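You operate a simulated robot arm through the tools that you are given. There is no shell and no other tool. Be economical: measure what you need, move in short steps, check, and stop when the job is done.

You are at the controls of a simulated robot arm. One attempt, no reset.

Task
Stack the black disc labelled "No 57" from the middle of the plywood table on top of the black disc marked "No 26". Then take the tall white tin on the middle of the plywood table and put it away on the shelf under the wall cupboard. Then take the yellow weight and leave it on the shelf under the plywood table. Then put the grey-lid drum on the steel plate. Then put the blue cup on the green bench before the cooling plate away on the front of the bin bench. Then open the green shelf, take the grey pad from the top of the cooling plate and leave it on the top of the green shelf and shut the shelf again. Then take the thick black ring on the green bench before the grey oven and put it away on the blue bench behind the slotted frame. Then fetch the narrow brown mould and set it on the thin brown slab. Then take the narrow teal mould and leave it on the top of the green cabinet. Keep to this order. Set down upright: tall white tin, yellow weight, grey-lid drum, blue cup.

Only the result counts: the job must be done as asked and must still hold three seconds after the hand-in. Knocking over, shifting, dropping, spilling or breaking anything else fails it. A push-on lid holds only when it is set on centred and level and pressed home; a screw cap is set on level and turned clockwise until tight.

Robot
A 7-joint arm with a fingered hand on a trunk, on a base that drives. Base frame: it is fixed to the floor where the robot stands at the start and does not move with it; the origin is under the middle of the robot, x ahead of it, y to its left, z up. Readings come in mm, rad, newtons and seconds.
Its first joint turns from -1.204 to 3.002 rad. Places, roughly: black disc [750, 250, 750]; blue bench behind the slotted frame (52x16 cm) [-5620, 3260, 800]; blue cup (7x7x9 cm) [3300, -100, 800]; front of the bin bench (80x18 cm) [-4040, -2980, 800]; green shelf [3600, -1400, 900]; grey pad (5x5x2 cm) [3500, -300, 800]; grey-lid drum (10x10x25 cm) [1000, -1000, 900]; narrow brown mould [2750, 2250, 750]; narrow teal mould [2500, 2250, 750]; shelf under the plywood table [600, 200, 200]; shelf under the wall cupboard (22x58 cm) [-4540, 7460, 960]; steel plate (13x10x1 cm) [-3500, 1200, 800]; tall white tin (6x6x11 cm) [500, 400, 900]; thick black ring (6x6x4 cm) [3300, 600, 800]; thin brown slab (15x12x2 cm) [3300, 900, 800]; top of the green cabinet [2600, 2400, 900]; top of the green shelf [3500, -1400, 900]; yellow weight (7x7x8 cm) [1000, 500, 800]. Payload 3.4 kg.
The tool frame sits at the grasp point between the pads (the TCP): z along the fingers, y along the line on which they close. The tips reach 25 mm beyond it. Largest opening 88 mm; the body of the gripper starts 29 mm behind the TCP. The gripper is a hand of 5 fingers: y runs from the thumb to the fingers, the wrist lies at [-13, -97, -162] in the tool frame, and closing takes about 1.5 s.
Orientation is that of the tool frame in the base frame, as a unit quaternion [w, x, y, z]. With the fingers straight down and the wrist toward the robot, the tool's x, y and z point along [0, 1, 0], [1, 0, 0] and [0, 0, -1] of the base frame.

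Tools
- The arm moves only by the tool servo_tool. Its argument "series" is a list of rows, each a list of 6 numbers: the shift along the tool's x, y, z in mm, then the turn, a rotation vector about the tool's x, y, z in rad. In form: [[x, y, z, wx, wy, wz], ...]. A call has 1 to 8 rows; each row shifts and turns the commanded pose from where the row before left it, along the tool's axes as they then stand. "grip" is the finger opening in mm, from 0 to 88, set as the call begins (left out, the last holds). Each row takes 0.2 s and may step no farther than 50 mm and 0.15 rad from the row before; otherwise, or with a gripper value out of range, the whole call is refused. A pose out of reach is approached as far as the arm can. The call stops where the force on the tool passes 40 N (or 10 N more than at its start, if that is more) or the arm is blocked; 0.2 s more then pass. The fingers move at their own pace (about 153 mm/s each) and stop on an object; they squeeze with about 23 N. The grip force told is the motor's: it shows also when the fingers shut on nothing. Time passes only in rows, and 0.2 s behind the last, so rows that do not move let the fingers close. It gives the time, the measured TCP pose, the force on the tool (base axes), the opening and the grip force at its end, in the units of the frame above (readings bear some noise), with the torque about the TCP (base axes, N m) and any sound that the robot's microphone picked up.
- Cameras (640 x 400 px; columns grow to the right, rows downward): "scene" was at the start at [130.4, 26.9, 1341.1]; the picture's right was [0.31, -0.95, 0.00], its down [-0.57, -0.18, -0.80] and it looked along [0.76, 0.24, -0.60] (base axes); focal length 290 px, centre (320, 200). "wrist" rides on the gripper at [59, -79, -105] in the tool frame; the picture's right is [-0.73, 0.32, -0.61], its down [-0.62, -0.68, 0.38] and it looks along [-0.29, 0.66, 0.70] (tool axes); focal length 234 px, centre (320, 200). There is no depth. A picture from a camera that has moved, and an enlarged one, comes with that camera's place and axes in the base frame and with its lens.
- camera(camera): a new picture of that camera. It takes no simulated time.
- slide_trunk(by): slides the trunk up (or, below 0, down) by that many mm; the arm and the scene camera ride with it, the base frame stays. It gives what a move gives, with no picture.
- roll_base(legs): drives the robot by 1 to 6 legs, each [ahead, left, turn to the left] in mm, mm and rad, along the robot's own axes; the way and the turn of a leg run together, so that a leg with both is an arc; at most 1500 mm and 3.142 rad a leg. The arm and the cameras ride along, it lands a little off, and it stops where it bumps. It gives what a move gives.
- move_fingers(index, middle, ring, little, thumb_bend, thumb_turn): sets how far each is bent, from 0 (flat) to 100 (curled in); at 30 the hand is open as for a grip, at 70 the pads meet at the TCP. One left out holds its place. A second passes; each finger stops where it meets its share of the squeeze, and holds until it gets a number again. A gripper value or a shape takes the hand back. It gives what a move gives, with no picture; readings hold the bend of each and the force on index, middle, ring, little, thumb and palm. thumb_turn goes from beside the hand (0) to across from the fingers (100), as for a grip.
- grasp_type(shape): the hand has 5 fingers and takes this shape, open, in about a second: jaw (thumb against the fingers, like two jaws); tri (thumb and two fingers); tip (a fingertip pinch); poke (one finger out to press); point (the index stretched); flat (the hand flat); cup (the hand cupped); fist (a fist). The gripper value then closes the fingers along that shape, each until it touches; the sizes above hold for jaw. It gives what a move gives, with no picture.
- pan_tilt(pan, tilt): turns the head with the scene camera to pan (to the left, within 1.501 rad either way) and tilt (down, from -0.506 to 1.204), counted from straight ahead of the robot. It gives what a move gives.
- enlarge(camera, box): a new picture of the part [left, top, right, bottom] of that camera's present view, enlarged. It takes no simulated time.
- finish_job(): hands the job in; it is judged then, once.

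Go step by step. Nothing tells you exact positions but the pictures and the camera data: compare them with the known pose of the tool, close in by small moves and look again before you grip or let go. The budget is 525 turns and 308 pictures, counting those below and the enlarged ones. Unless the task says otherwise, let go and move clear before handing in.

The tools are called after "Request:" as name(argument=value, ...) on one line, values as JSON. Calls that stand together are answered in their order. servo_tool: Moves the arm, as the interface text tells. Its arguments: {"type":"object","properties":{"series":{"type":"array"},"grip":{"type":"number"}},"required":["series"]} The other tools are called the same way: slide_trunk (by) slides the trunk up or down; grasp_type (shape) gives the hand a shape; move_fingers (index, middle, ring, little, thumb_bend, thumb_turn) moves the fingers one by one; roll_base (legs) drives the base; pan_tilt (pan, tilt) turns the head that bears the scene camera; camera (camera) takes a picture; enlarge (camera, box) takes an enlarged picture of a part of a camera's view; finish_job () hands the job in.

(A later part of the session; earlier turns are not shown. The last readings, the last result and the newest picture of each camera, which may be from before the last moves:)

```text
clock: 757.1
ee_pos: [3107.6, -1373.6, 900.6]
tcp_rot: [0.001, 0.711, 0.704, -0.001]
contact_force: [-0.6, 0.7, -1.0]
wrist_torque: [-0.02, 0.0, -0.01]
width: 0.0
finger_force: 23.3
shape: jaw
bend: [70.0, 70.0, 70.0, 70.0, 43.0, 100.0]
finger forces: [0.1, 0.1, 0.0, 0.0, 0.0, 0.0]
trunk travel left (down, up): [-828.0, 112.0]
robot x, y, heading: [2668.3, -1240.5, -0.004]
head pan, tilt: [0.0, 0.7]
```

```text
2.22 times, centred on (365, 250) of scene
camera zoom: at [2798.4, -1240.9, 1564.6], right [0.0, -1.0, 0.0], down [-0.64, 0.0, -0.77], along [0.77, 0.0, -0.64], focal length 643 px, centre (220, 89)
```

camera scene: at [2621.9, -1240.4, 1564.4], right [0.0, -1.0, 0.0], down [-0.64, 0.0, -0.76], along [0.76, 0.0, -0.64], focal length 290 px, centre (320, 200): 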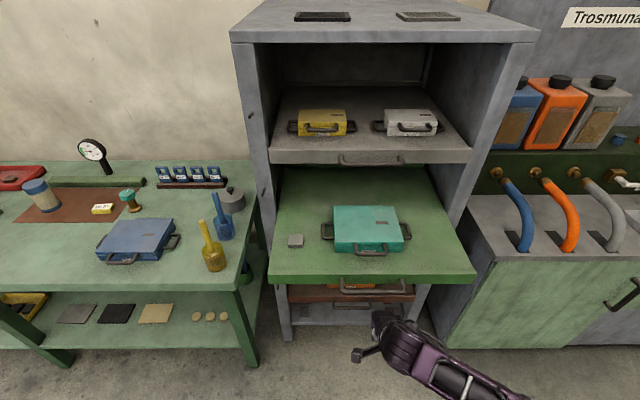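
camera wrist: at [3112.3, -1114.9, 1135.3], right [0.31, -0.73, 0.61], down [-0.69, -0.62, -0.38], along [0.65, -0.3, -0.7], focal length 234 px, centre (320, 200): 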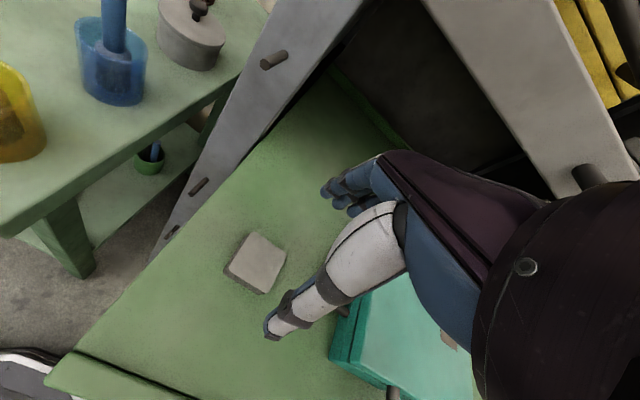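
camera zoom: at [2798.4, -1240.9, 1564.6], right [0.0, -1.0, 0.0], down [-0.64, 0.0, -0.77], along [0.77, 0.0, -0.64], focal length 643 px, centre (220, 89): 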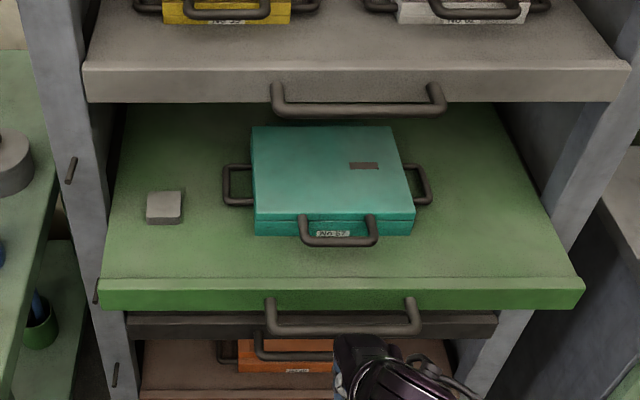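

It slides in with little force. Continue pushing.

Request:
roll_base(legs=[[135, 0, 0]])

Request:
roll_base(legs=[[20, 0, 0]])

Request:
camera(camera="scene")

```text
clock: 758.4
ee_pos: [3242.3, -1375.2, 901.7]
tcp_rot: [0.003, 0.712, 0.703, 0.0]
contact_force: [-9.2, -1.5, 11.4]
wrist_torque: [-0.09, -0.27, -0.12]
width: 0.0
finger_force: 22.8
shape: jaw
bend: [70.0, 70.0, 70.0, 70.0, 44.0, 100.0]
finger forces: [0.1, 13.8, 0.0, 0.0, 0.1, 0.1]
trunk travel left (down, up): [-828.0, 112.0]
robot x, y, heading: [2802.7, -1241.5, -0.008]
head pan, tilt: [0.0, 0.7]
```

```text
clock: 759.3
ee_pos: [3248.1, -1372.5, 903.8]
tcp_rot: [0.0, 0.711, 0.704, 0.001]
contact_force: [-24.5, -2.9, 25.5]
wrist_torque: [-0.28, -0.54, -0.26]
width: 0.0
finger_force: 23.1
shape: jaw
bend: [70.0, 70.0, 70.0, 70.0, 44.0, 100.0]
finger forces: [0.0, 17.5, 6.0, 0.0, 0.0, 0.0]
trunk travel left (down, up): [-828.0, 112.0]
robot x, y, heading: [2817.2, -1241.2, -0.005]
head pan, tilt: [0.0, 0.7]
stopped in leg 1: the force on the tool passed its limit (the readings are from after the stop); the commanded pose is now the measured one
```

```text
71 pictures are left
camera scene: at [2937.1, -1242.2, 1565.5], right [-0.01, -1.0, 0.0], down [-0.64, 0.0, -0.77], along [0.77, -0.01, -0.64], focal length 290 px, centre (320, 200)
```

scene: 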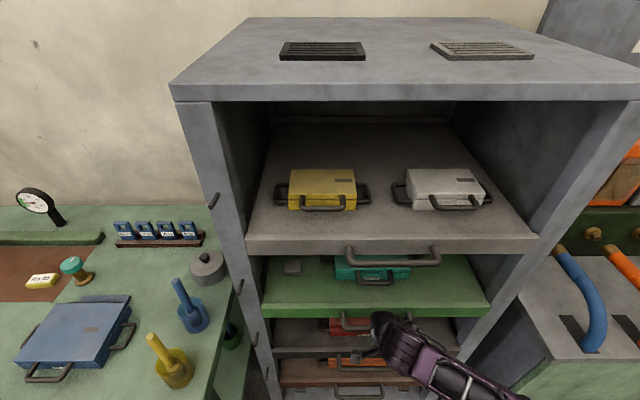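

Resistance: it should be shut. Back off and verify.

Request:
roll_base(legs=[[-150, 0, 0]])

Request:
servo_tool(series=[[0, 0, -45, 0, 0, 0], [0, 0, -45, 0, 0, 0], [0, -30, -20, 0, 0, 0], [0, 0, 0, 0, 0, 0]], grip=88)

Request:
roll_base(legs=[[-500, 0, 0]])

Request:
enlarge(camera="scene", box=[200, 80, 440, 260])

```text
clock: 760.6
ee_pos: [3105.8, -1372.0, 899.6]
tcp_rot: [-0.003, 0.711, 0.703, -0.003]
contact_force: [0.0, 0.9, -0.4]
wrist_torque: [0.02, 0.0, 0.02]
width: 0.0
finger_force: 23.5
shape: jaw
bend: [70.0, 70.0, 70.0, 70.0, 45.0, 100.0]
finger forces: [0.0, 0.1, 0.0, 0.0, 0.1, 0.0]
trunk travel left (down, up): [-828.0, 112.0]
robot x, y, heading: [2665.9, -1238.3, -0.008]
head pan, tilt: [0.0, 0.7]
```

```text
clock: 761.6
ee_pos: [3076.0, -1370.8, 1009.7]
tcp_rot: [-0.002, 0.712, 0.702, -0.003]
contact_force: [0.4, 0.7, -0.2]
wrist_torque: [0.0, 0.0, -0.05]
width: 88.0
finger_force: 0.0
shape: jaw
bend: [30.0, 30.0, 30.0, 30.0, 30.0, 98.0]
finger forces: [0.0, 0.1, 0.0, 0.1, 0.1, 0.1]
trunk travel left (down, up): [-828.0, 112.0]
robot x, y, heading: [2666.1, -1236.5, -0.004]
head pan, tilt: [0.0, 0.7]
```

```text
clock: 764.6
ee_pos: [2578.7, -1368.6, 1009.7]
tcp_rot: [-0.002, 0.711, 0.704, -0.004]
contact_force: [0.4, -0.5, -0.1]
wrist_torque: [0.04, 0.02, -0.01]
width: 87.6
finger_force: 0.2
shape: jaw
bend: [30.0, 30.0, 30.0, 30.0, 30.0, 98.0]
finger forces: [0.1, 0.0, 0.1, 0.0, 0.0, 0.1]
trunk travel left (down, up): [-828.0, 112.0]
robot x, y, heading: [2165.2, -1238.8, -0.011]
head pan, tilt: [0.0, 0.7]
```

```text
2.22 times, centred on (320, 170) of scene
camera zoom: at [2301.4, -1238.3, 1564.3], right [-0.01, -1.0, 0.0], down [-0.64, 0.0, -0.76], along [0.76, 0.0, -0.64], focal length 643 px, centre (320, 267)
```

zoom: 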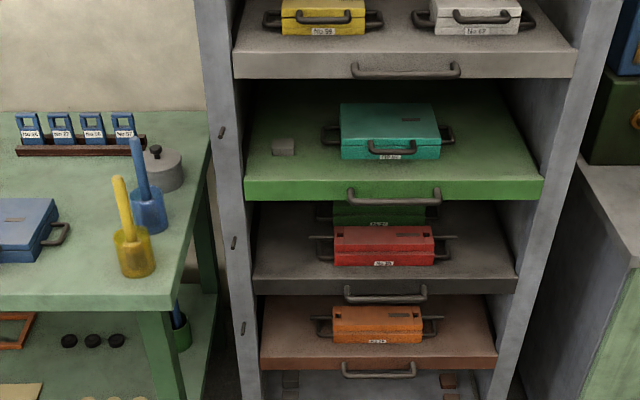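

The shelf is shut with the pad on it. Next, the thick black ring at ≈(3259,637). Drive along the bench to it.

Request:
roll_base(legs=[[0, 1000, 0.01], [0, 1005, 0], [540, 0, 0]])

Request:
pan_tilt(pan=0.0, tilt=0.7)

Request:
camera(camera="scene")

Request:
camera(camera="wrist")

```text
clock: 777.3
ee_pos: [3120.0, 638.1, 1009.7]
tcp_rot: [-0.002, 0.708, 0.706, -0.003]
contact_force: [0.1, 0.0, -0.3]
wrist_torque: [-0.03, -0.01, -0.02]
width: 88.1
finger_force: 0.0
shape: jaw
bend: [30.0, 30.0, 30.0, 30.0, 30.0, 98.0]
finger forces: [0.0, 0.0, 0.0, 0.0, 0.0, 0.1]
trunk travel left (down, up): [-828.0, 112.0]
robot x, y, heading: [2708.6, 764.2, 0.003]
head pan, tilt: [0.0, 0.7]
```

```text
clock: 777.9
ee_pos: [3120.6, 638.4, 1010.1]
tcp_rot: [-0.002, 0.709, 0.705, -0.003]
contact_force: [-0.1, 0.4, -1.0]
wrist_torque: [0.02, 0.01, 0.02]
width: 87.9
finger_force: 0.0
shape: jaw
bend: [30.0, 30.0, 30.0, 30.0, 30.0, 98.0]
finger forces: [0.0, 0.0, 0.0, 0.0, 0.0, 0.1]
trunk travel left (down, up): [-828.0, 112.0]
robot x, y, heading: [2710.7, 766.6, -0.001]
head pan, tilt: [0.0, 0.7]
```

```text
69 pictures are left
camera scene: at [2843.2, 766.1, 1564.3], right [0.0, -1.0, 0.0], down [-0.64, 0.0, -0.76], along [0.76, 0.0, -0.64], focal length 290 px, centre (320, 200)
```

scene: 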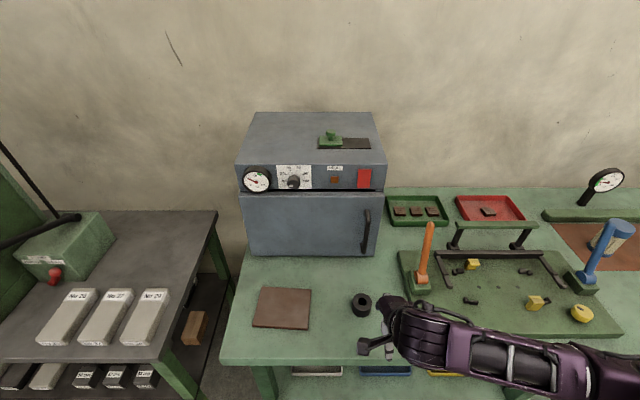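

```text
68 pictures are left
camera wrist: at [3043.1, 696.4, 1114.1], right [0.32, -0.73, 0.61], down [-0.69, -0.62, -0.38], along [0.65, -0.29, -0.7], focal length 234 px, centre (320, 200)
```

wrist: 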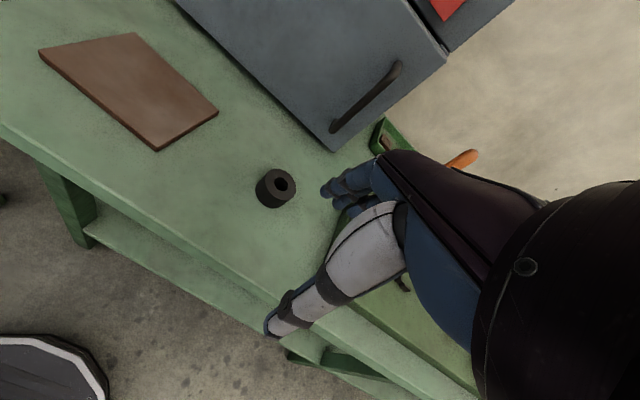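

Ring ≈(3278,647). Move above and look again.

Request:
servo_tool(series=[[2, 39, 0, 0, 0, 0], [2, 39, 0, 0, 0, 0], [2, 39, 20, 0, 0, 0], [2, 38, 30, 0, 0, 0], [0, 0, 40, 0, 0, 0], [0, 0, 20, 0, 0, 0], [0, 0, 0, 0, 0, 0]])

Request:
camera(camera="wrist")

```text
clock: 779.5
ee_pos: [3274.8, 645.5, 897.6]
tcp_rot: [-0.002, 0.708, 0.706, -0.002]
contact_force: [0.7, 0.4, 0.0]
wrist_torque: [-0.05, 0.01, 0.01]
width: 87.7
finger_force: 0.0
shape: jaw
bend: [30.0, 30.0, 30.0, 30.0, 30.0, 98.0]
finger forces: [0.1, 0.0, 0.1, 0.0, 0.0, 0.1]
trunk travel left (down, up): [-828.0, 112.0]
robot x, y, heading: [2708.4, 768.7, -0.002]
head pan, tilt: [0.0, 0.7]
```

```text
67 pictures are left
camera wrist: at [3197.4, 703.4, 1002.8], right [0.32, -0.73, 0.61], down [-0.69, -0.62, -0.38], along [0.65, -0.29, -0.7], focal length 234 px, centre (320, 200)
```

wrist: 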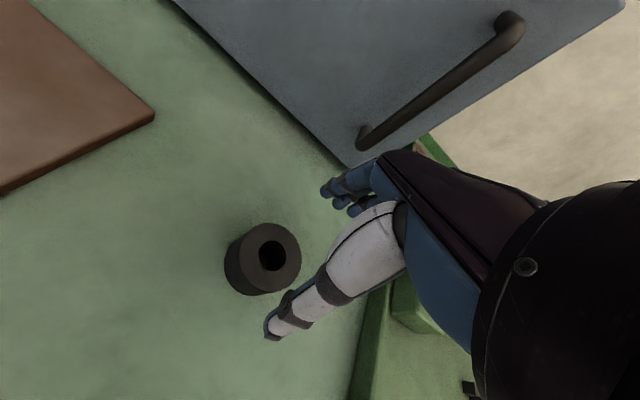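

Request:
servo_tool(series=[[6, 0, 25, 0, 0, 0], [0, 0, 25, 0, 0, 0], [0, 0, 18, 0, 0, 0], [0, 0, 0, 0, 0, 0]])

Request:
servo_tool(series=[[0, 0, 0, 0, 0, 0], [0, 0, 0, 0, 0, 0], [0, 0, 0, 0, 0, 0], [0, 0, 0, 0, 0, 0], [0, 0, 0, 0, 0, 0], [0, 0, 0, 0, 0, 0], [0, 0, 0, 0, 0, 0]], grip=40)

Request:
camera(camera="wrist")

```text
clock: 780.5
ee_pos: [3273.5, 652.4, 830.7]
tcp_rot: [-0.002, 0.709, 0.705, -0.003]
contact_force: [-0.2, 0.4, 0.0]
wrist_torque: [0.02, -0.03, 0.0]
width: 87.7
finger_force: 0.0
shape: jaw
bend: [30.0, 30.0, 30.0, 30.0, 30.0, 98.0]
finger forces: [0.0, 0.1, 0.1, 0.1, 0.0, 0.0]
trunk travel left (down, up): [-828.0, 112.0]
robot x, y, heading: [2712.6, 767.4, -0.002]
head pan, tilt: [0.0, 0.7]
```

```text
clock: 782.1
ee_pos: [3274.5, 651.3, 829.3]
tcp_rot: [-0.002, 0.709, 0.706, -0.003]
contact_force: [0.3, 0.2, -0.4]
wrist_torque: [0.04, -0.03, 0.02]
width: 47.3
finger_force: 23.5
shape: jaw
bend: [74.0, 43.0, 46.0, 44.0, 68.0, 100.0]
finger forces: [11.0, 6.9, 2.2, 0.0, 20.2, 0.0]
trunk travel left (down, up): [-828.0, 112.0]
robot x, y, heading: [2714.3, 767.0, 0.001]
head pan, tilt: [0.0, 0.7]
```

```text
66 pictures are left
camera wrist: at [3197.3, 709.8, 934.9], right [0.32, -0.73, 0.61], down [-0.69, -0.62, -0.38], along [0.65, -0.29, -0.7], focal length 234 px, centre (320, 200)
```

wrist: 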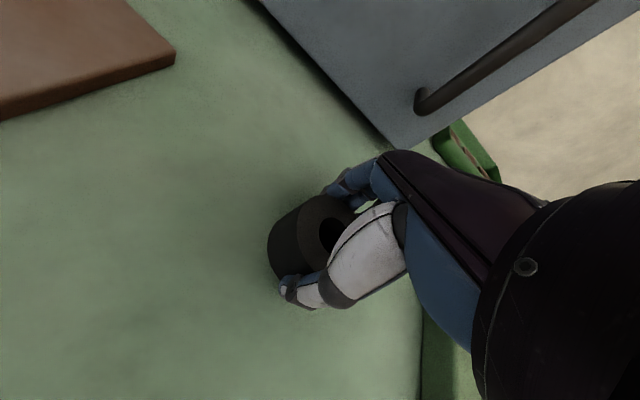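

Gripped. Lift and retract, checking the arm obeys.

Request:
servo_tool(series=[[0, 0, -10, 0, 0, 0], [0, 0, -30, 0, 0, 0], [0, -20, -40, 0, 0, 0], [0, -30, -30, 0, 0, 0], [0, -40, -20, 0, 0, 0], [0, -40, 0, 0, 0, 0], [0, 0, 0, 0, 0, 0]])

Request:
camera(camera="wrist")

```text
clock: 783.7
ee_pos: [3145.3, 651.4, 962.1]
tcp_rot: [-0.002, 0.709, 0.705, -0.003]
contact_force: [-0.3, 0.4, -1.4]
wrist_torque: [-0.01, -0.03, 0.0]
width: 47.1
finger_force: 23.0
shape: jaw
bend: [74.0, 43.0, 46.0, 44.0, 68.0, 100.0]
finger forces: [11.2, 6.8, 2.2, 0.0, 20.1, 0.0]
trunk travel left (down, up): [-828.0, 112.0]
robot x, y, heading: [2710.1, 765.7, -0.003]
head pan, tilt: [0.0, 0.7]
```

```text
65 pictures are left
camera wrist: at [3067.6, 708.9, 1066.7], right [0.32, -0.73, 0.61], down [-0.69, -0.62, -0.38], along [0.65, -0.29, -0.7], focal length 234 px, centre (320, 200)
```

wrist: 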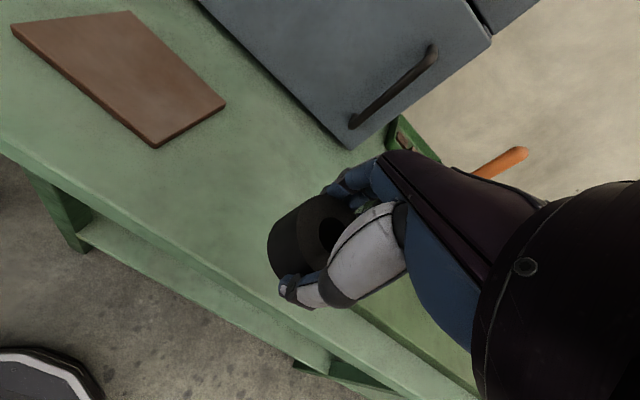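

Ring secured. Drive to the blue bench at (−5620,3260) by the known route: around the table, north of the trolley, past the yellow bench.

Request:
roll_base(legs=[[-760, 0, 0], [0, 975, 0], [0, 0, 3.14], [1125, 0, 0], [1125, 0, 0]])

Request:
roll_base(legs=[[500, -610, 0], [1300, -100, 0], [1250, 0, 0], [1150, 0, 0]])

Request:
pan_tilt(pan=-0.6, tilt=0.35)

Request:
camera(camera="scene")

```text
clock: 810.5
ee_pos: [-740.4, 1878.4, 962.2]
tcp_rot: [0.003, -0.703, 0.711, -0.002]
contact_force: [-0.4, 0.4, 0.0]
wrist_torque: [-0.01, 0.01, 0.02]
width: 46.6
finger_force: 23.6
shape: jaw
bend: [74.0, 43.0, 46.0, 44.0, 69.0, 100.0]
finger forces: [11.2, 6.8, 2.0, 0.0, 19.7, 0.0]
trunk travel left (down, up): [-828.0, 112.0]
robot x, y, heading: [-308.7, 1759.2, 3.136]
head pan, tilt: [0.0, 0.7]
```

```text
clock: 832.4
ee_pos: [-4952.0, 2569.4, 962.0]
tcp_rot: [0.004, -0.706, 0.708, -0.002]
contact_force: [-0.5, -0.4, -0.9]
wrist_torque: [-0.02, -0.01, -0.01]
width: 46.4
finger_force: 23.1
shape: jaw
bend: [74.0, 43.0, 46.0, 44.0, 69.0, 100.0]
finger forces: [11.2, 6.9, 2.2, 0.0, 19.7, 0.0]
trunk travel left (down, up): [-828.0, 112.0]
robot x, y, heading: [-4517.9, 2452.0, -3.141]
head pan, tilt: [0.0, 0.7]
```

```text
clock: 833.4
ee_pos: [-4953.4, 2568.9, 962.4]
tcp_rot: [0.003, -0.706, 0.708, -0.002]
contact_force: [0.1, 0.5, -0.7]
wrist_torque: [0.01, 0.01, 0.01]
width: 46.5
finger_force: 23.3
shape: jaw
bend: [74.0, 43.0, 46.0, 44.0, 69.0, 100.0]
finger forces: [11.2, 6.9, 2.2, 0.1, 19.7, 0.0]
trunk travel left (down, up): [-828.0, 112.0]
robot x, y, heading: [-4517.2, 2454.9, -3.143]
head pan, tilt: [-0.6, 0.351]
```

```text
64 pictures are left
camera scene: at [-4648.4, 2506.5, 1595.7], right [0.56, 0.83, 0.0], down [0.28, -0.19, -0.94], along [-0.78, 0.53, -0.34], focal length 290 px, centre (320, 200)
```

scene: 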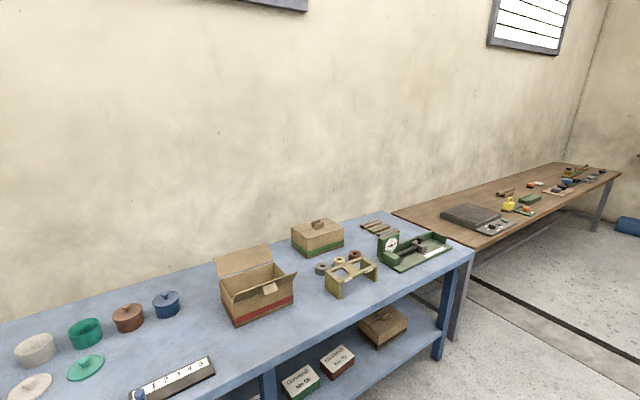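

Request:
enlarge(camera="scene", box=[270, 200, 430, 310])

```text
3.64 times, centred on (350, 255) of scene
camera zoom: at [-4648.4, 2506.5, 1595.7], right [0.56, 0.83, 0.0], down [0.28, -0.19, -0.94], along [-0.78, 0.53, -0.34], focal length 1053 px, centre (211, 0)
```

zoom: 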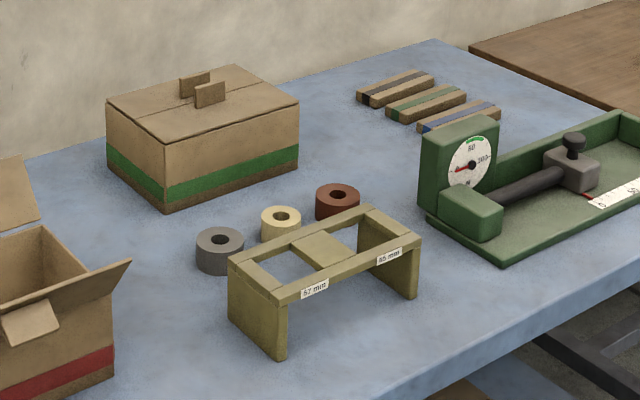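

The free spot is right of the brown ring, at ≈(−5620,3465), within the strip behind the slotted frame. Drive up sideways then forward.

Request:
roll_base(legs=[[0, -894, 0], [420, 0, 0]])

Request:
pan_tilt(pan=-0.2, tilt=0.6)

Request:
camera(camera="scene")

```text
clock: 840.3
ee_pos: [-5381.5, 3462.1, 962.7]
tcp_rot: [0.003, -0.707, 0.707, -0.002]
contact_force: [-0.3, -0.1, -0.4]
wrist_torque: [-0.04, 0.04, 0.06]
width: 46.5
finger_force: 23.1
shape: jaw
bend: [74.0, 43.0, 46.0, 44.0, 69.0, 100.0]
finger forces: [11.2, 6.8, 2.2, 0.0, 19.8, 0.1]
trunk travel left (down, up): [-828.0, 112.0]
robot x, y, heading: [-4945.9, 3346.8, -3.141]
head pan, tilt: [-0.6, 0.351]
```

```text
clock: 841.1
ee_pos: [-5380.8, 3461.6, 962.8]
tcp_rot: [0.003, -0.707, 0.707, -0.002]
contact_force: [-0.6, 0.7, -0.3]
wrist_torque: [0.02, 0.01, 0.01]
width: 46.8
finger_force: 23.2
shape: jaw
bend: [74.0, 43.0, 46.0, 44.0, 69.0, 100.0]
finger forces: [11.2, 6.9, 2.2, 0.0, 19.7, 0.0]
trunk travel left (down, up): [-828.0, 112.0]
robot x, y, heading: [-4945.7, 3346.2, -3.137]
head pan, tilt: [-0.201, 0.6]
```

```text
62 pictures are left
camera scene: at [-5086.0, 3365.6, 1573.0], right [0.2, 0.98, 0.0], down [0.55, -0.11, -0.83], along [-0.81, 0.16, -0.56], focal length 290 px, centre (320, 200)
```

scene: 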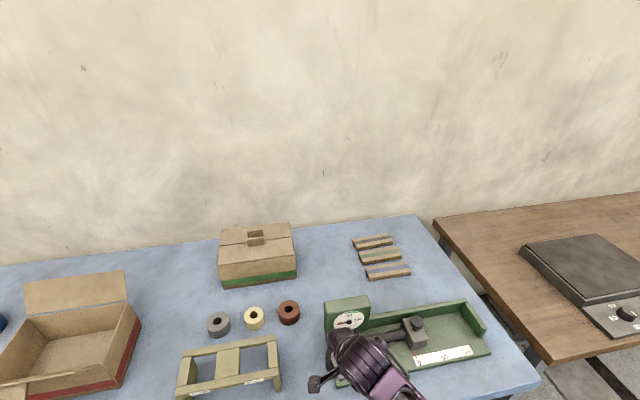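

The gauge is too close on the right; the slot left of the grey ring, ≈(−5617,3077), has more room. Shift there.

Request:
roll_base(legs=[[0, 385, 0], [85, 0, 0]])

Request:
servo_tool(series=[[0, 38, 0, 0, 0, 0], [0, 38, 0, 0, 0, 0], [0, 38, 0, 0, 0, 0], [0, 35, 0, 0, 0, 0], [0, 0, 0, 0, 0, 0]])

Request:
camera(camera="scene")

Request:
camera(camera="wrist")

```text
clock: 844.3
ee_pos: [-5463.8, 3073.9, 962.5]
tcp_rot: [-0.003, 0.707, -0.707, 0.002]
contact_force: [-0.5, 0.4, -0.7]
wrist_torque: [0.01, -0.01, 0.0]
width: 46.6
finger_force: 22.7
shape: jaw
bend: [74.0, 43.0, 46.0, 44.0, 69.0, 100.0]
finger forces: [11.2, 6.9, 2.2, 0.1, 19.8, 0.0]
trunk travel left (down, up): [-828.0, 112.0]
robot x, y, heading: [-5032.8, 2962.0, -3.136]
head pan, tilt: [-0.201, 0.6]
```

```text
clock: 845.5
ee_pos: [-5613.2, 3074.4, 961.6]
tcp_rot: [0.002, -0.707, 0.708, -0.002]
contact_force: [0.5, -0.8, -1.0]
wrist_torque: [-0.01, 0.0, -0.03]
width: 46.3
finger_force: 23.0
shape: jaw
bend: [74.0, 43.0, 46.0, 44.0, 69.0, 100.0]
finger forces: [11.3, 6.9, 2.2, 0.0, 19.8, 0.0]
trunk travel left (down, up): [-828.0, 112.0]
robot x, y, heading: [-5029.6, 2958.7, -3.136]
head pan, tilt: [-0.201, 0.6]
```

```text
61 pictures are left
camera scene: at [-5168.0, 2978.3, 1573.0], right [0.19, 0.98, 0.0], down [0.55, -0.11, -0.83], along [-0.81, 0.16, -0.56], focal length 290 px, centre (320, 200)
```

scene: 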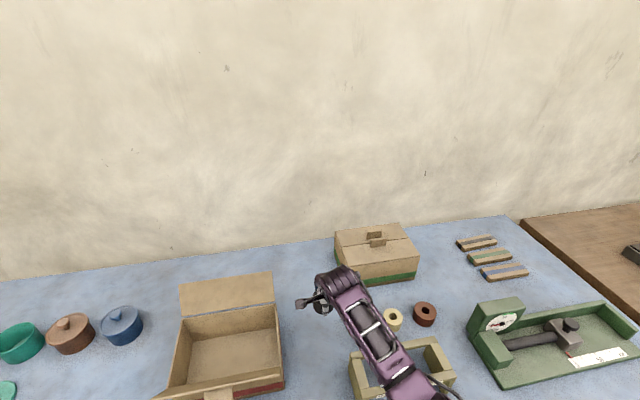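

```text
60 pictures are left
camera wrist: at [-5533.6, 3014.2, 1066.6], right [-0.33, 0.73, 0.61], down [0.68, 0.62, -0.38], along [-0.65, 0.29, -0.7], focal length 234 px, centre (320, 200)
```

wrist: 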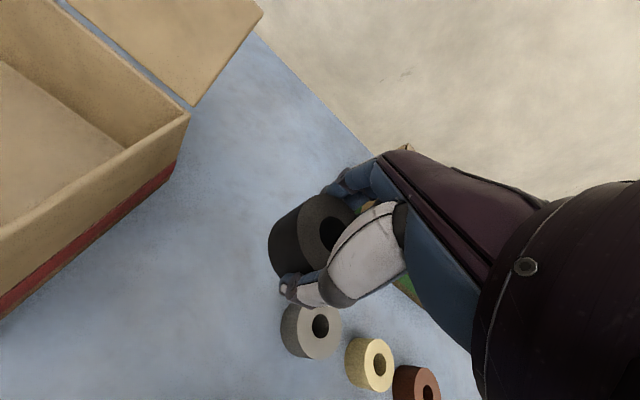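

Good position. Lower with the trunk (arm geometry stays fixed).

Request:
slide_trunk(by=-105)

Request:
camera(camera="wrist")

```text
clock: 846.8
ee_pos: [-5613.4, 3074.1, 856.9]
tcp_rot: [0.003, -0.707, 0.707, -0.003]
contact_force: [-0.3, 0.5, -1.3]
wrist_torque: [0.03, 0.01, 0.01]
width: 46.3
finger_force: 23.1
shape: jaw
bend: [74.0, 43.0, 46.0, 44.0, 69.0, 100.0]
finger forces: [11.3, 7.0, 2.2, 0.0, 19.8, 0.0]
trunk travel left (down, up): [-723.0, 217.0]
robot x, y, heading: [-5027.6, 2959.2, -3.134]
head pan, tilt: [-0.201, 0.6]
```

```text
59 pictures are left
camera wrist: at [-5533.7, 3014.0, 961.2], right [-0.33, 0.72, 0.61], down [0.68, 0.62, -0.38], along [-0.65, 0.29, -0.7], focal length 234 px, centre (320, 200)
```

wrist: 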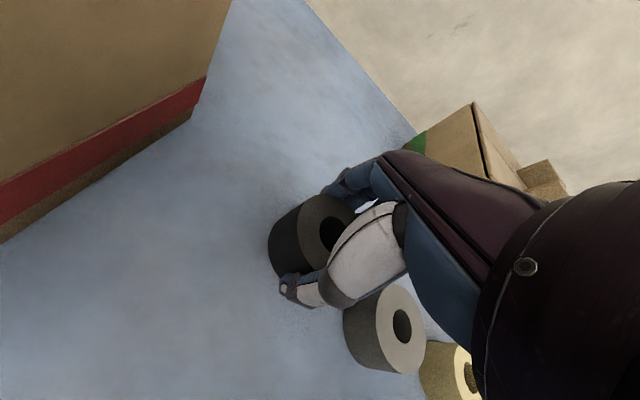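

Request:
servo_tool(series=[[12, 0, 0, 0, 0, 0], [0, 0, 0, 0, 0, 0]])

Request:
slide_trunk(by=-20)

Request:
slide_trunk(by=-5)

```text
clock: 847.4
ee_pos: [-5612.0, 3062.5, 856.7]
tcp_rot: [-0.003, 0.708, -0.707, 0.002]
contact_force: [-0.3, 0.3, -0.3]
wrist_torque: [0.02, 0.04, -0.02]
width: 46.4
finger_force: 22.7
shape: jaw
bend: [74.0, 43.0, 46.0, 44.0, 69.0, 100.0]
finger forces: [11.3, 6.9, 2.3, 0.0, 19.7, 0.0]
trunk travel left (down, up): [-723.0, 217.0]
robot x, y, heading: [-5030.2, 2960.6, -3.138]
head pan, tilt: [-0.201, 0.6]
```

```text
clock: 848.1
ee_pos: [-5612.5, 3060.1, 837.0]
tcp_rot: [-0.003, 0.707, -0.707, 0.003]
contact_force: [0.2, 1.2, -0.6]
wrist_torque: [-0.02, 0.01, -0.02]
width: 46.5
finger_force: 22.9
shape: jaw
bend: [74.0, 43.0, 46.0, 44.0, 69.0, 100.0]
finger forces: [11.3, 6.8, 2.3, 0.1, 19.7, 0.0]
trunk travel left (down, up): [-703.0, 237.0]
robot x, y, heading: [-5027.0, 2959.1, -3.131]
head pan, tilt: [-0.201, 0.6]
```

```text
clock: 848.6
ee_pos: [-5613.1, 3060.3, 831.8]
tcp_rot: [-0.003, 0.707, -0.707, 0.002]
contact_force: [0.5, -0.5, -0.8]
wrist_torque: [-0.04, 0.01, 0.01]
width: 46.4
finger_force: 22.5
shape: jaw
bend: [74.0, 43.0, 46.0, 44.0, 69.0, 100.0]
finger forces: [11.4, 6.8, 2.2, 0.0, 19.8, 0.1]
trunk travel left (down, up): [-698.0, 242.0]
robot x, y, heading: [-5026.5, 2958.9, -3.137]
head pan, tilt: [-0.201, 0.6]
```

Request:
slide_trunk(by=-3)

Request:
slide_trunk(by=-2)

```text
clock: 849.2
ee_pos: [-5613.3, 3061.8, 829.9]
tcp_rot: [-0.001, 0.707, -0.707, 0.001]
contact_force: [0.9, 1.1, 6.0]
wrist_torque: [0.02, 0.04, 0.01]
width: 46.5
finger_force: 22.8
shape: jaw
bend: [74.0, 43.0, 46.0, 44.0, 69.0, 100.0]
finger forces: [11.6, 7.2, 2.3, 0.0, 20.8, 0.0]
trunk travel left (down, up): [-695.0, 245.0]
robot x, y, heading: [-5026.0, 2962.6, -3.138]
head pan, tilt: [-0.201, 0.6]
```

```text
clock: 849.7
ee_pos: [-5611.4, 3061.7, 827.6]
tcp_rot: [-0.001, 0.708, -0.707, 0.0]
contact_force: [-0.7, 1.6, 13.9]
wrist_torque: [0.08, 0.11, -0.03]
width: 46.9
finger_force: 23.1
shape: jaw
bend: [74.0, 43.0, 47.0, 44.0, 69.0, 100.0]
finger forces: [12.5, 8.1, 2.8, 0.1, 21.0, 0.0]
trunk travel left (down, up): [-693.0, 247.0]
robot x, y, heading: [-5028.1, 2961.0, -3.133]
head pan, tilt: [-0.201, 0.6]
```

Resting. Release, lift with the trunk and check.

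Request:
servo_tool(series=[[0, 0, 0, 0, 0, 0], [0, 0, 0, 0, 0, 0], [0, 0, 0, 0, 0, 0], [0, 0, 0, 0, 0, 0], [0, 0, 0, 0, 0, 0]], grip=88)

Request:
slide_trunk(by=110)

Request:
camera(camera="wrist")

```text
clock: 850.9
ee_pos: [-5611.7, 3062.9, 826.5]
tcp_rot: [0.003, -0.707, 0.707, -0.002]
contact_force: [0.8, 0.7, 1.0]
wrist_torque: [-0.02, 0.08, 0.0]
width: 87.5
finger_force: 0.0
shape: jaw
bend: [30.0, 30.0, 30.0, 30.0, 30.0, 98.0]
finger forces: [0.0, 1.1, 0.0, 0.1, 0.1, 0.0]
trunk travel left (down, up): [-693.0, 247.0]
robot x, y, heading: [-5023.2, 2960.0, -3.14]
head pan, tilt: [-0.201, 0.6]
```

```text
clock: 852.3
ee_pos: [-5611.7, 3060.9, 935.7]
tcp_rot: [0.003, -0.707, 0.707, -0.002]
contact_force: [-0.3, 1.8, -0.4]
wrist_torque: [0.0, 0.01, 0.0]
width: 87.8
finger_force: 0.1
shape: jaw
bend: [30.0, 30.0, 30.0, 30.0, 30.0, 98.0]
finger forces: [0.0, 0.0, 0.1, 0.0, 0.1, 0.0]
trunk travel left (down, up): [-803.0, 137.0]
robot x, y, heading: [-5029.5, 2959.5, -3.138]
head pan, tilt: [-0.201, 0.6]
```

```text
58 pictures are left
camera wrist: at [-5533.4, 3002.0, 1041.0], right [-0.33, 0.73, 0.61], down [0.68, 0.62, -0.38], along [-0.65, 0.29, -0.7], focal length 234 px, centre (320, 200)
```

wrist: 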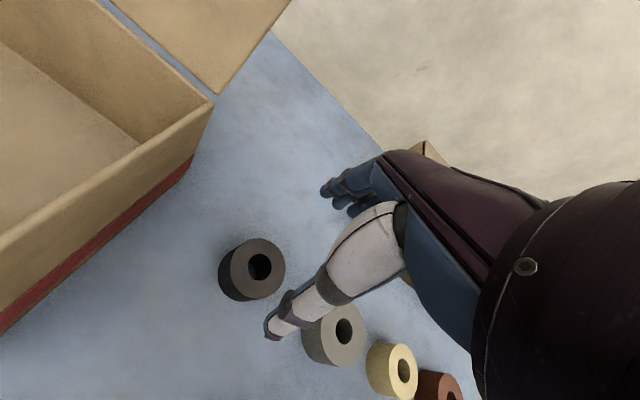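

The ring stands in the row behind the frame. Back off, check the arm folds properly, then head back east.

Request:
roll_base(legs=[[-510, 0, 0]])

Request:
servo_tool(series=[[0, -30, 0, 0, 0, 0], [0, -35, 0, 0, 0, 0], [0, -40, 5, 0, 0, 0], [0, -40, 5, 0, 0, 0], [0, 0, 0, 0, 0, 0]])

Request:
roll_base(legs=[[0, 505, 0], [-1150, 0, 0], [-1250, 0, 0], [-1300, 100, 0], [-500, 600, 0], [0, 0, 3.14]])

Request:
roll_base(legs=[[950, 0, 0], [950, 0, 0]])

Request:
pan_tilt(pan=0.5, tilt=0.4)

Request:
camera(camera="scene")

```text
clock: 855.3
ee_pos: [-5098.9, 3064.5, 935.9]
tcp_rot: [-0.004, 0.707, -0.707, 0.002]
contact_force: [0.2, -0.3, 0.4]
wrist_torque: [0.0, 0.01, 0.0]
width: 87.5
finger_force: 0.1
shape: jaw
bend: [30.0, 30.0, 30.0, 30.0, 30.0, 98.0]
finger forces: [0.0, 0.0, 0.0, 0.0, 0.0, 0.0]
trunk travel left (down, up): [-803.0, 137.0]
robot x, y, heading: [-4517.7, 2965.6, -3.135]
head pan, tilt: [-0.201, 0.6]
```

```text
clock: 856.5
ee_pos: [-4954.3, 3064.4, 926.6]
tcp_rot: [-0.003, 0.707, -0.707, 0.002]
contact_force: [0.1, 0.4, 0.0]
wrist_torque: [0.02, 0.01, -0.01]
width: 87.8
finger_force: 0.0
shape: jaw
bend: [30.0, 30.0, 30.0, 30.0, 30.0, 98.0]
finger forces: [0.1, 0.0, 0.0, 0.0, 0.1, 0.0]
trunk travel left (down, up): [-803.0, 137.0]
robot x, y, heading: [-4520.4, 2965.6, -3.134]
head pan, tilt: [-0.201, 0.6]
```

```text
clock: 888.1
ee_pos: [135.2, 1770.2, 926.6]
tcp_rot: [-0.002, 0.688, 0.726, -0.003]
contact_force: [0.3, 0.5, -0.4]
wrist_torque: [-0.01, -0.01, 0.0]
width: 87.5
finger_force: 0.1
shape: jaw
bend: [30.0, 30.0, 30.0, 30.0, 30.0, 98.0]
finger forces: [0.0, 0.1, 0.0, 0.1, 0.0, 0.0]
trunk travel left (down, up): [-803.0, 137.0]
robot x, y, heading: [-308.7, 1847.9, 0.065]
head pan, tilt: [-0.201, 0.6]
```

```text
clock: 897.6
ee_pos: [2024.3, 1882.1, 926.3]
tcp_rot: [-0.001, 0.69, 0.724, -0.004]
contact_force: [0.3, -0.5, -0.1]
wrist_torque: [0.0, 0.01, 0.0]
width: 87.7
finger_force: 0.1
shape: jaw
bend: [30.0, 30.0, 30.0, 30.0, 30.0, 98.0]
finger forces: [0.0, 0.0, 0.0, 0.1, 0.0, 0.0]
trunk travel left (down, up): [-803.0, 137.0]
robot x, y, heading: [1583.4, 1960.2, 0.052]
head pan, tilt: [-0.201, 0.6]
```

```text
clock: 898.7
ee_pos: [2025.0, 1881.0, 926.8]
tcp_rot: [-0.002, 0.69, 0.724, -0.003]
contact_force: [1.0, 0.2, -0.5]
wrist_torque: [0.0, 0.0, -0.03]
width: 87.6
finger_force: 0.0
shape: jaw
bend: [30.0, 30.0, 30.0, 30.0, 30.0, 98.0]
finger forces: [0.0, 0.0, 0.0, 0.1, 0.0, 0.0]
trunk travel left (down, up): [-803.0, 137.0]
robot x, y, heading: [1581.7, 1963.4, 0.052]
head pan, tilt: [0.499, 0.4]
```

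```text
57 pictures are left
camera scene: at [1708.6, 2012.4, 1566.2], right [0.52, -0.85, 0.0], down [-0.33, -0.2, -0.92], along [0.78, 0.48, -0.39], focal length 290 px, centre (320, 200)
```

scene: 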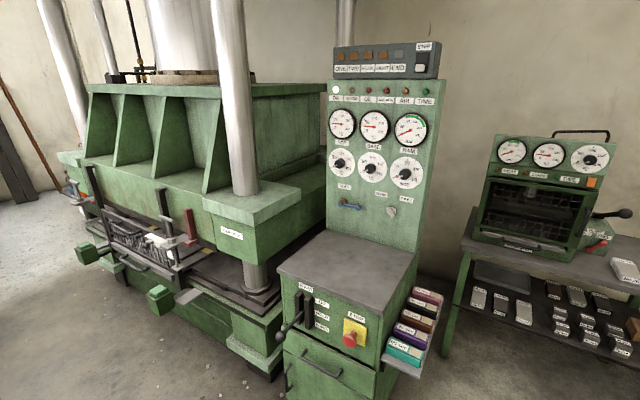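

The green cabinet has a side rack with coloured moulds. Zoom in.

Request:
enlarge(camera="scene", box=[270, 220, 470, 390])

```text
2.35 times, centred on (370, 305) of scene
camera zoom: at [1708.6, 2012.4, 1566.2], right [0.52, -0.85, 0.0], down [-0.33, -0.2, -0.92], along [0.78, 0.48, -0.39], focal length 681 px, centre (202, -47)
```

zoom: 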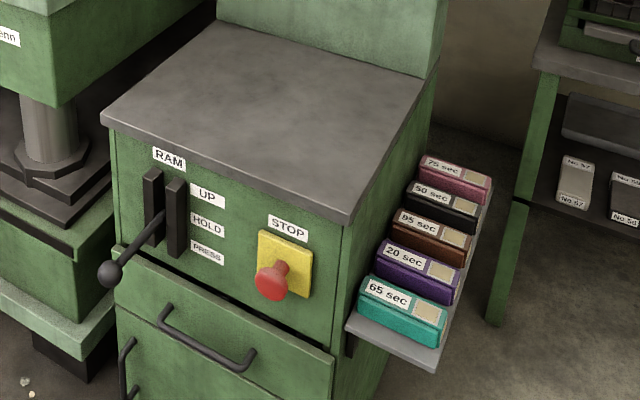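

The moulds (near to far): teal, purple, brown, black, pink, lying crosswise on a small rack on the cabinet's right side. I'll approach from the front, facing +x.

Request:
roll_base(legs=[[440, 140, -0.052]])

Request:
pan_tilt(pan=-0.1, tilt=0.8)

Request:
camera(camera="scene")

Request:
camera(camera="wrist")

```text
clock: 901.4
ee_pos: [2456.5, 2009.5, 927.2]
tcp_rot: [-0.001, 0.708, 0.706, -0.003]
contact_force: [1.0, -0.9, 0.0]
wrist_torque: [0.0, 0.02, 0.0]
width: 87.7
finger_force: 0.0
shape: jaw
bend: [30.0, 30.0, 30.0, 30.0, 30.0, 98.0]
finger forces: [0.0, 0.0, 0.1, 0.1, 0.0, 0.1]
trunk travel left (down, up): [-803.0, 137.0]
robot x, y, heading: [2020.5, 2109.8, -0.001]
head pan, tilt: [0.499, 0.4]
```

```text
clock: 902.4
ee_pos: [2457.9, 2008.6, 926.7]
tcp_rot: [-0.002, 0.708, 0.706, -0.003]
contact_force: [-0.1, 0.8, -0.3]
wrist_torque: [0.02, 0.0, -0.01]
width: 87.8
finger_force: 0.1
shape: jaw
bend: [30.0, 30.0, 30.0, 30.0, 30.0, 98.0]
finger forces: [0.0, 0.1, 0.0, 0.1, 0.1, 0.0]
trunk travel left (down, up): [-803.0, 137.0]
robot x, y, heading: [2015.9, 2108.7, 0.004]
head pan, tilt: [-0.099, 0.799]
```

```text
55 pictures are left
camera scene: at [2147.5, 2103.9, 1531.2], right [-0.1, -1.0, 0.0], down [-0.71, 0.07, -0.7], along [0.69, -0.07, -0.72], focal length 290 px, centre (320, 200)
```

scene: 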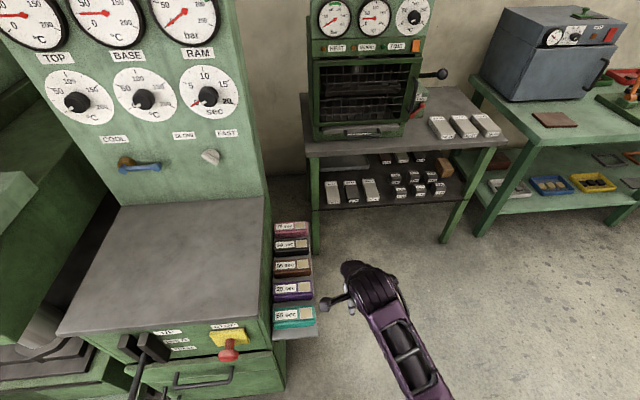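

```text
54 pictures are left
camera wrist: at [2379.9, 2067.3, 1032.1], right [0.32, -0.73, 0.61], down [-0.69, -0.62, -0.38], along [0.65, -0.29, -0.7], focal length 234 px, centre (320, 200)
```

wrist: 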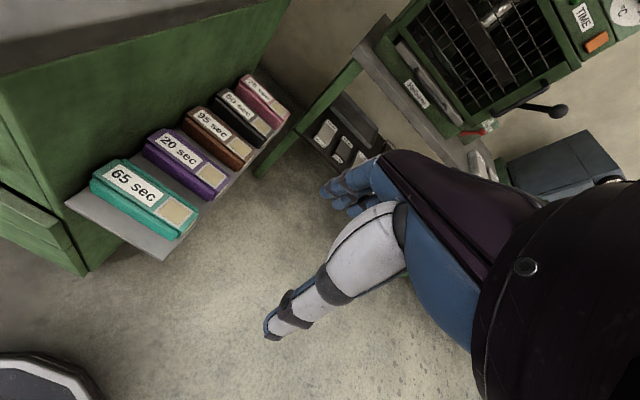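

The moulds' tops are at z≈687: brown at (2657,2141), teal at (2500,2150), 82 mm apart. The cabinet side (y≈2190) is close, so I'll lean the hand away from it. First reposition the base.

Request:
roll_base(legs=[[0, -105, 0], [160, 0, 0]])

Request:
slide_trunk(by=-60)

Request:
servo_tool(series=[[30, 0, 0, 0, 0.133, 0], [30, 0, 0, 0, 0.133, 0], [30, 0, 0, 0, 0.134, 0], [30, 0, -10, 0, 0, 0], [40, 0, -15, 0, 0, 0], [0, 0, 0, 0, 0, 0]], grip=66)

```text
clock: 904.6
ee_pos: [2616.8, 1904.9, 926.3]
tcp_rot: [-0.002, 0.709, 0.705, -0.003]
contact_force: [0.4, 0.1, 0.2]
wrist_torque: [0.02, 0.0, -0.01]
width: 87.9
finger_force: 0.0
shape: jaw
bend: [30.0, 30.0, 30.0, 30.0, 30.0, 98.0]
finger forces: [0.0, 0.0, 0.0, 0.0, 0.1, 0.1]
trunk travel left (down, up): [-803.0, 137.0]
robot x, y, heading: [2182.2, 2005.7, -0.001]
head pan, tilt: [-0.099, 0.799]
```

```text
clock: 905.6
ee_pos: [2616.5, 1904.1, 867.0]
tcp_rot: [-0.002, 0.708, 0.706, -0.003]
contact_force: [0.1, 1.0, 0.0]
wrist_torque: [0.03, 0.02, 0.03]
width: 87.5
finger_force: 0.1
shape: jaw
bend: [30.0, 30.0, 30.0, 30.0, 30.0, 98.0]
finger forces: [0.0, 0.0, 0.1, 0.0, 0.0, 0.1]
trunk travel left (down, up): [-743.0, 197.0]
robot x, y, heading: [2180.1, 2008.1, 0.004]
head pan, tilt: [-0.099, 0.799]
```

```text
clock: 907.0
ee_pos: [2616.9, 2047.6, 929.8]
tcp_rot: [-0.142, 0.694, 0.692, 0.138]
contact_force: [-0.6, 0.1, -0.2]
wrist_torque: [-0.02, 0.0, 0.01]
width: 66.2
finger_force: 0.1
shape: jaw
bend: [27.0, 35.0, 32.0, 34.0, 54.0, 99.0]
finger forces: [0.1, 0.0, 0.1, 0.0, 0.0, 0.1]
trunk travel left (down, up): [-743.0, 197.0]
robot x, y, heading: [2182.8, 2009.9, 0.003]
head pan, tilt: [-0.099, 0.799]
```

The lean is right. Now move over the brown mould at z≈780.

Request:
servo_tool(series=[[7, 7, 43.5, 0, 0, 0], [7, 7, 43.5, 0, 0, 0], [7, 7, 43.5, 0, 0, 0], [7, 8, 43.5, 0, 0, 0], [0, 0, 0, 0, 0, 0]])

Request:
camera(camera="wrist")

Request:
enlarge(camera="scene", box=[200, 160, 400, 300])

```text
clock: 908.4
ee_pos: [2642.9, 2103.7, 754.5]
tcp_rot: [-0.122, 0.704, 0.691, 0.112]
contact_force: [0.1, 0.2, -0.1]
wrist_torque: [-0.02, 0.0, 0.01]
width: 66.2
finger_force: 0.0
shape: jaw
bend: [27.0, 35.0, 32.0, 34.0, 54.0, 99.0]
finger forces: [0.1, 0.0, 0.1, 0.0, 0.0, 0.0]
trunk travel left (down, up): [-743.0, 197.0]
robot x, y, heading: [2181.3, 2009.7, 0.001]
head pan, tilt: [-0.099, 0.799]
stopped in row 5: the arm was blocked; the commanded pose is now the measured one
```

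```text
53 pictures are left
camera wrist: at [2567.3, 2125.7, 874.3], right [0.32, -0.89, 0.33], down [-0.7, -0.45, -0.55], along [0.64, -0.06, -0.77], focal length 234 px, centre (320, 200)
```

wrist: 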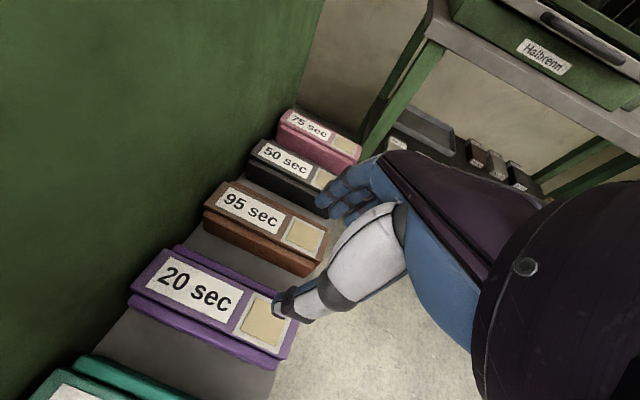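

```text
2.86 times, centred on (300, 230) of scene
camera zoom: at [2307.7, 1999.2, 1471.1], right [-0.1, -1.0, 0.0], down [-0.71, 0.07, -0.7], along [0.69, -0.07, -0.72], focal length 827 px, centre (377, 114)
```

zoom: 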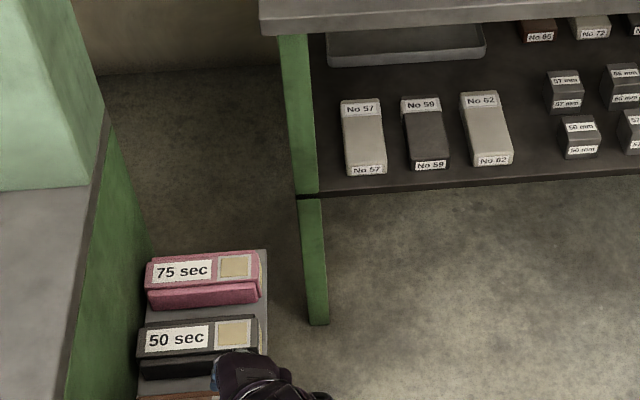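

Request:
servo_tool(series=[[12, 8, 5, 0, 0, 0], [12, 0, 5, 0, 0, 0], [0, 0, 0, 0, 0, 0]])

```text
clock: 909.4
ee_pos: [2649.9, 2072.3, 723.9]
tcp_rot: [-0.092, 0.716, 0.688, 0.075]
contact_force: [-0.4, -0.2, -0.8]
wrist_torque: [0.03, -0.01, 0.0]
width: 66.2
finger_force: 0.0
shape: jaw
bend: [27.0, 35.0, 32.0, 34.0, 54.0, 99.0]
finger forces: [0.0, 0.1, 0.1, 0.1, 0.0, 0.0]
trunk travel left (down, up): [-743.0, 197.0]
robot x, y, heading: [2182.4, 2005.4, 0.002]
head pan, tilt: [-0.099, 0.799]
stopped in row 3: the arm was blocked; the commanded pose is now the measured one
```

A joint limit opposes this lean. Raise out and reconsider.

Request:
servo_tool(series=[[0, 0, -30, 0, 0, 0], [0, 0, -40, 0, 0, 0], [0, 0, -40, 0, 0, 0], [0, 0, -30, 0, 0, 0], [0, 0, 0, 0, 0, 0]])

```text
clock: 910.6
ee_pos: [2649.0, 2034.8, 853.9]
tcp_rot: [-0.089, 0.717, 0.688, 0.067]
contact_force: [0.2, 0.2, 0.5]
wrist_torque: [0.01, 0.04, 0.0]
width: 66.3
finger_force: 0.0
shape: jaw
bend: [27.0, 35.0, 32.0, 34.0, 54.0, 99.0]
finger forces: [0.1, 0.0, 0.0, 0.0, 0.0, 0.0]
trunk travel left (down, up): [-743.0, 197.0]
robot x, y, heading: [2179.0, 2010.4, 0.0]
head pan, tilt: [-0.099, 0.799]
```

I'll use the milder 13° lean that remains, with the base a little further left so the arm isn't strained.

Request:
roll_base(legs=[[-55, 70, 0]])

Request:
servo_tool(series=[[8, 28, 0, 0, 0, 0], [8, 28, 0, 0, 0, 0], [0, 0, 30, 0, 0, 0], [0, 0, 30, 0, 0, 0], [0, 0, 0, 0, 0, 0]])

Request:
camera(camera="wrist")

```text
clock: 911.7
ee_pos: [2595.5, 2104.7, 855.7]
tcp_rot: [-0.088, 0.717, 0.688, 0.069]
contact_force: [-0.8, 0.4, -0.4]
wrist_torque: [-0.02, 0.02, 0.04]
width: 66.1
finger_force: 0.1
shape: jaw
bend: [27.0, 35.0, 32.0, 34.0, 54.0, 99.0]
finger forces: [0.0, 0.0, 0.0, 0.1, 0.0, 0.0]
trunk travel left (down, up): [-743.0, 197.0]
robot x, y, heading: [2126.9, 2075.3, 0.002]
head pan, tilt: [-0.099, 0.799]
```

```text
clock: 913.1
ee_pos: [2649.9, 2078.9, 776.8]
tcp_rot: [-0.06, 0.73, 0.68, 0.036]
contact_force: [0.1, 0.7, 0.0]
wrist_torque: [-0.02, 0.04, -0.04]
width: 66.4
finger_force: 0.0
shape: jaw
bend: [27.0, 35.0, 32.0, 34.0, 54.0, 99.0]
finger forces: [0.0, 0.0, 0.0, 0.0, 0.1, 0.0]
trunk travel left (down, up): [-743.0, 197.0]
robot x, y, heading: [2124.1, 2077.4, -0.005]
head pan, tilt: [-0.099, 0.799]
stopped in row 5: the arm was blocked; the commanded pose is now the measured one
```

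```text
51 pictures are left
camera wrist: at [2579.5, 2127.7, 890.9], right [0.29, -0.82, 0.49], down [-0.74, -0.52, -0.44], along [0.61, -0.23, -0.75], focal length 234 px, centre (320, 200)
```

wrist: 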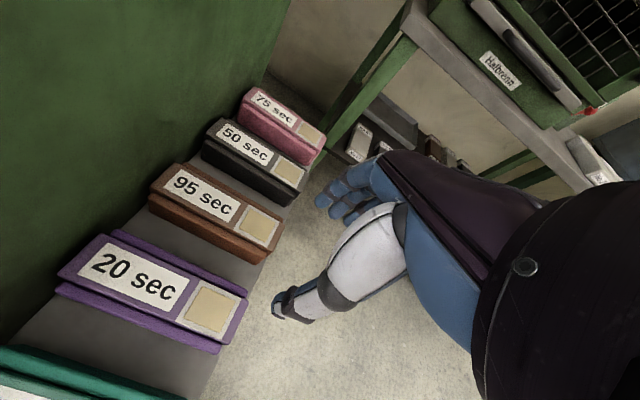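

Leaning doesn't work here. Better: face the rack from the right (heading +y) with the hand yawed 90°, so the camera and wrist stay clear of the cabinet. Retract first.

Request:
servo_tool(series=[[0, 0, -40, 0, 0, 0], [0, -30, -40, 0, 0, 0], [0, -40, -10, 0, 0, 0], [0, -40, 0, 0, -0.07, 0], [0, 0, 0, 0, -0.06, 0], [0, 0, 0, 0, 0, 0]], grip=88)

Request:
roll_base(legs=[[0, -450, 0], [0, 0, 1.57]])

```text
clock: 914.7
ee_pos: [2546.6, 2044.7, 862.7]
tcp_rot: [0.014, 0.73, 0.682, -0.033]
contact_force: [-0.6, 0.0, 0.4]
wrist_torque: [0.0, 0.0, 0.02]
width: 87.9
finger_force: 0.0
shape: jaw
bend: [30.0, 30.0, 30.0, 30.0, 30.0, 98.0]
finger forces: [0.1, 0.0, 0.0, 0.1, 0.1, 0.0]
trunk travel left (down, up): [-743.0, 197.0]
robot x, y, heading: [2123.1, 2075.6, 0.005]
head pan, tilt: [-0.099, 0.799]
stopped in row 6: the arm was blocked; the commanded pose is now the measured one
```

```text
clock: 921.3
ee_pos: [2154.2, 2049.4, 862.3]
tcp_rot: [0.033, 0.032, 0.999, -0.013]
contact_force: [-1.0, 0.1, 0.4]
wrist_torque: [-0.02, 0.01, -0.01]
width: 88.0
finger_force: 0.0
shape: jaw
bend: [30.0, 30.0, 30.0, 30.0, 30.0, 98.0]
finger forces: [0.0, 0.0, 0.0, 0.0, 0.0, 0.0]
trunk travel left (down, up): [-743.0, 197.0]
robot x, y, heading: [2126.0, 1627.4, 1.583]
head pan, tilt: [-0.099, 0.799]
```

Request:
camera(camera="scene")

```text
50 pictures are left
camera scene: at [2130.6, 1757.8, 1471.1], right [1.0, -0.09, 0.0], down [-0.07, -0.71, -0.7], along [0.06, 0.69, -0.72], focal length 290 px, centre (320, 200)
```

scene: 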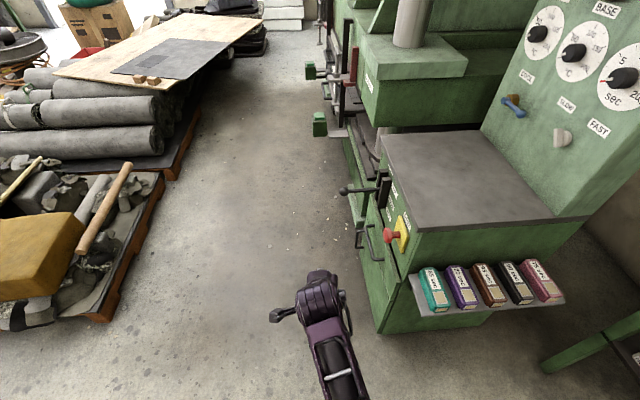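

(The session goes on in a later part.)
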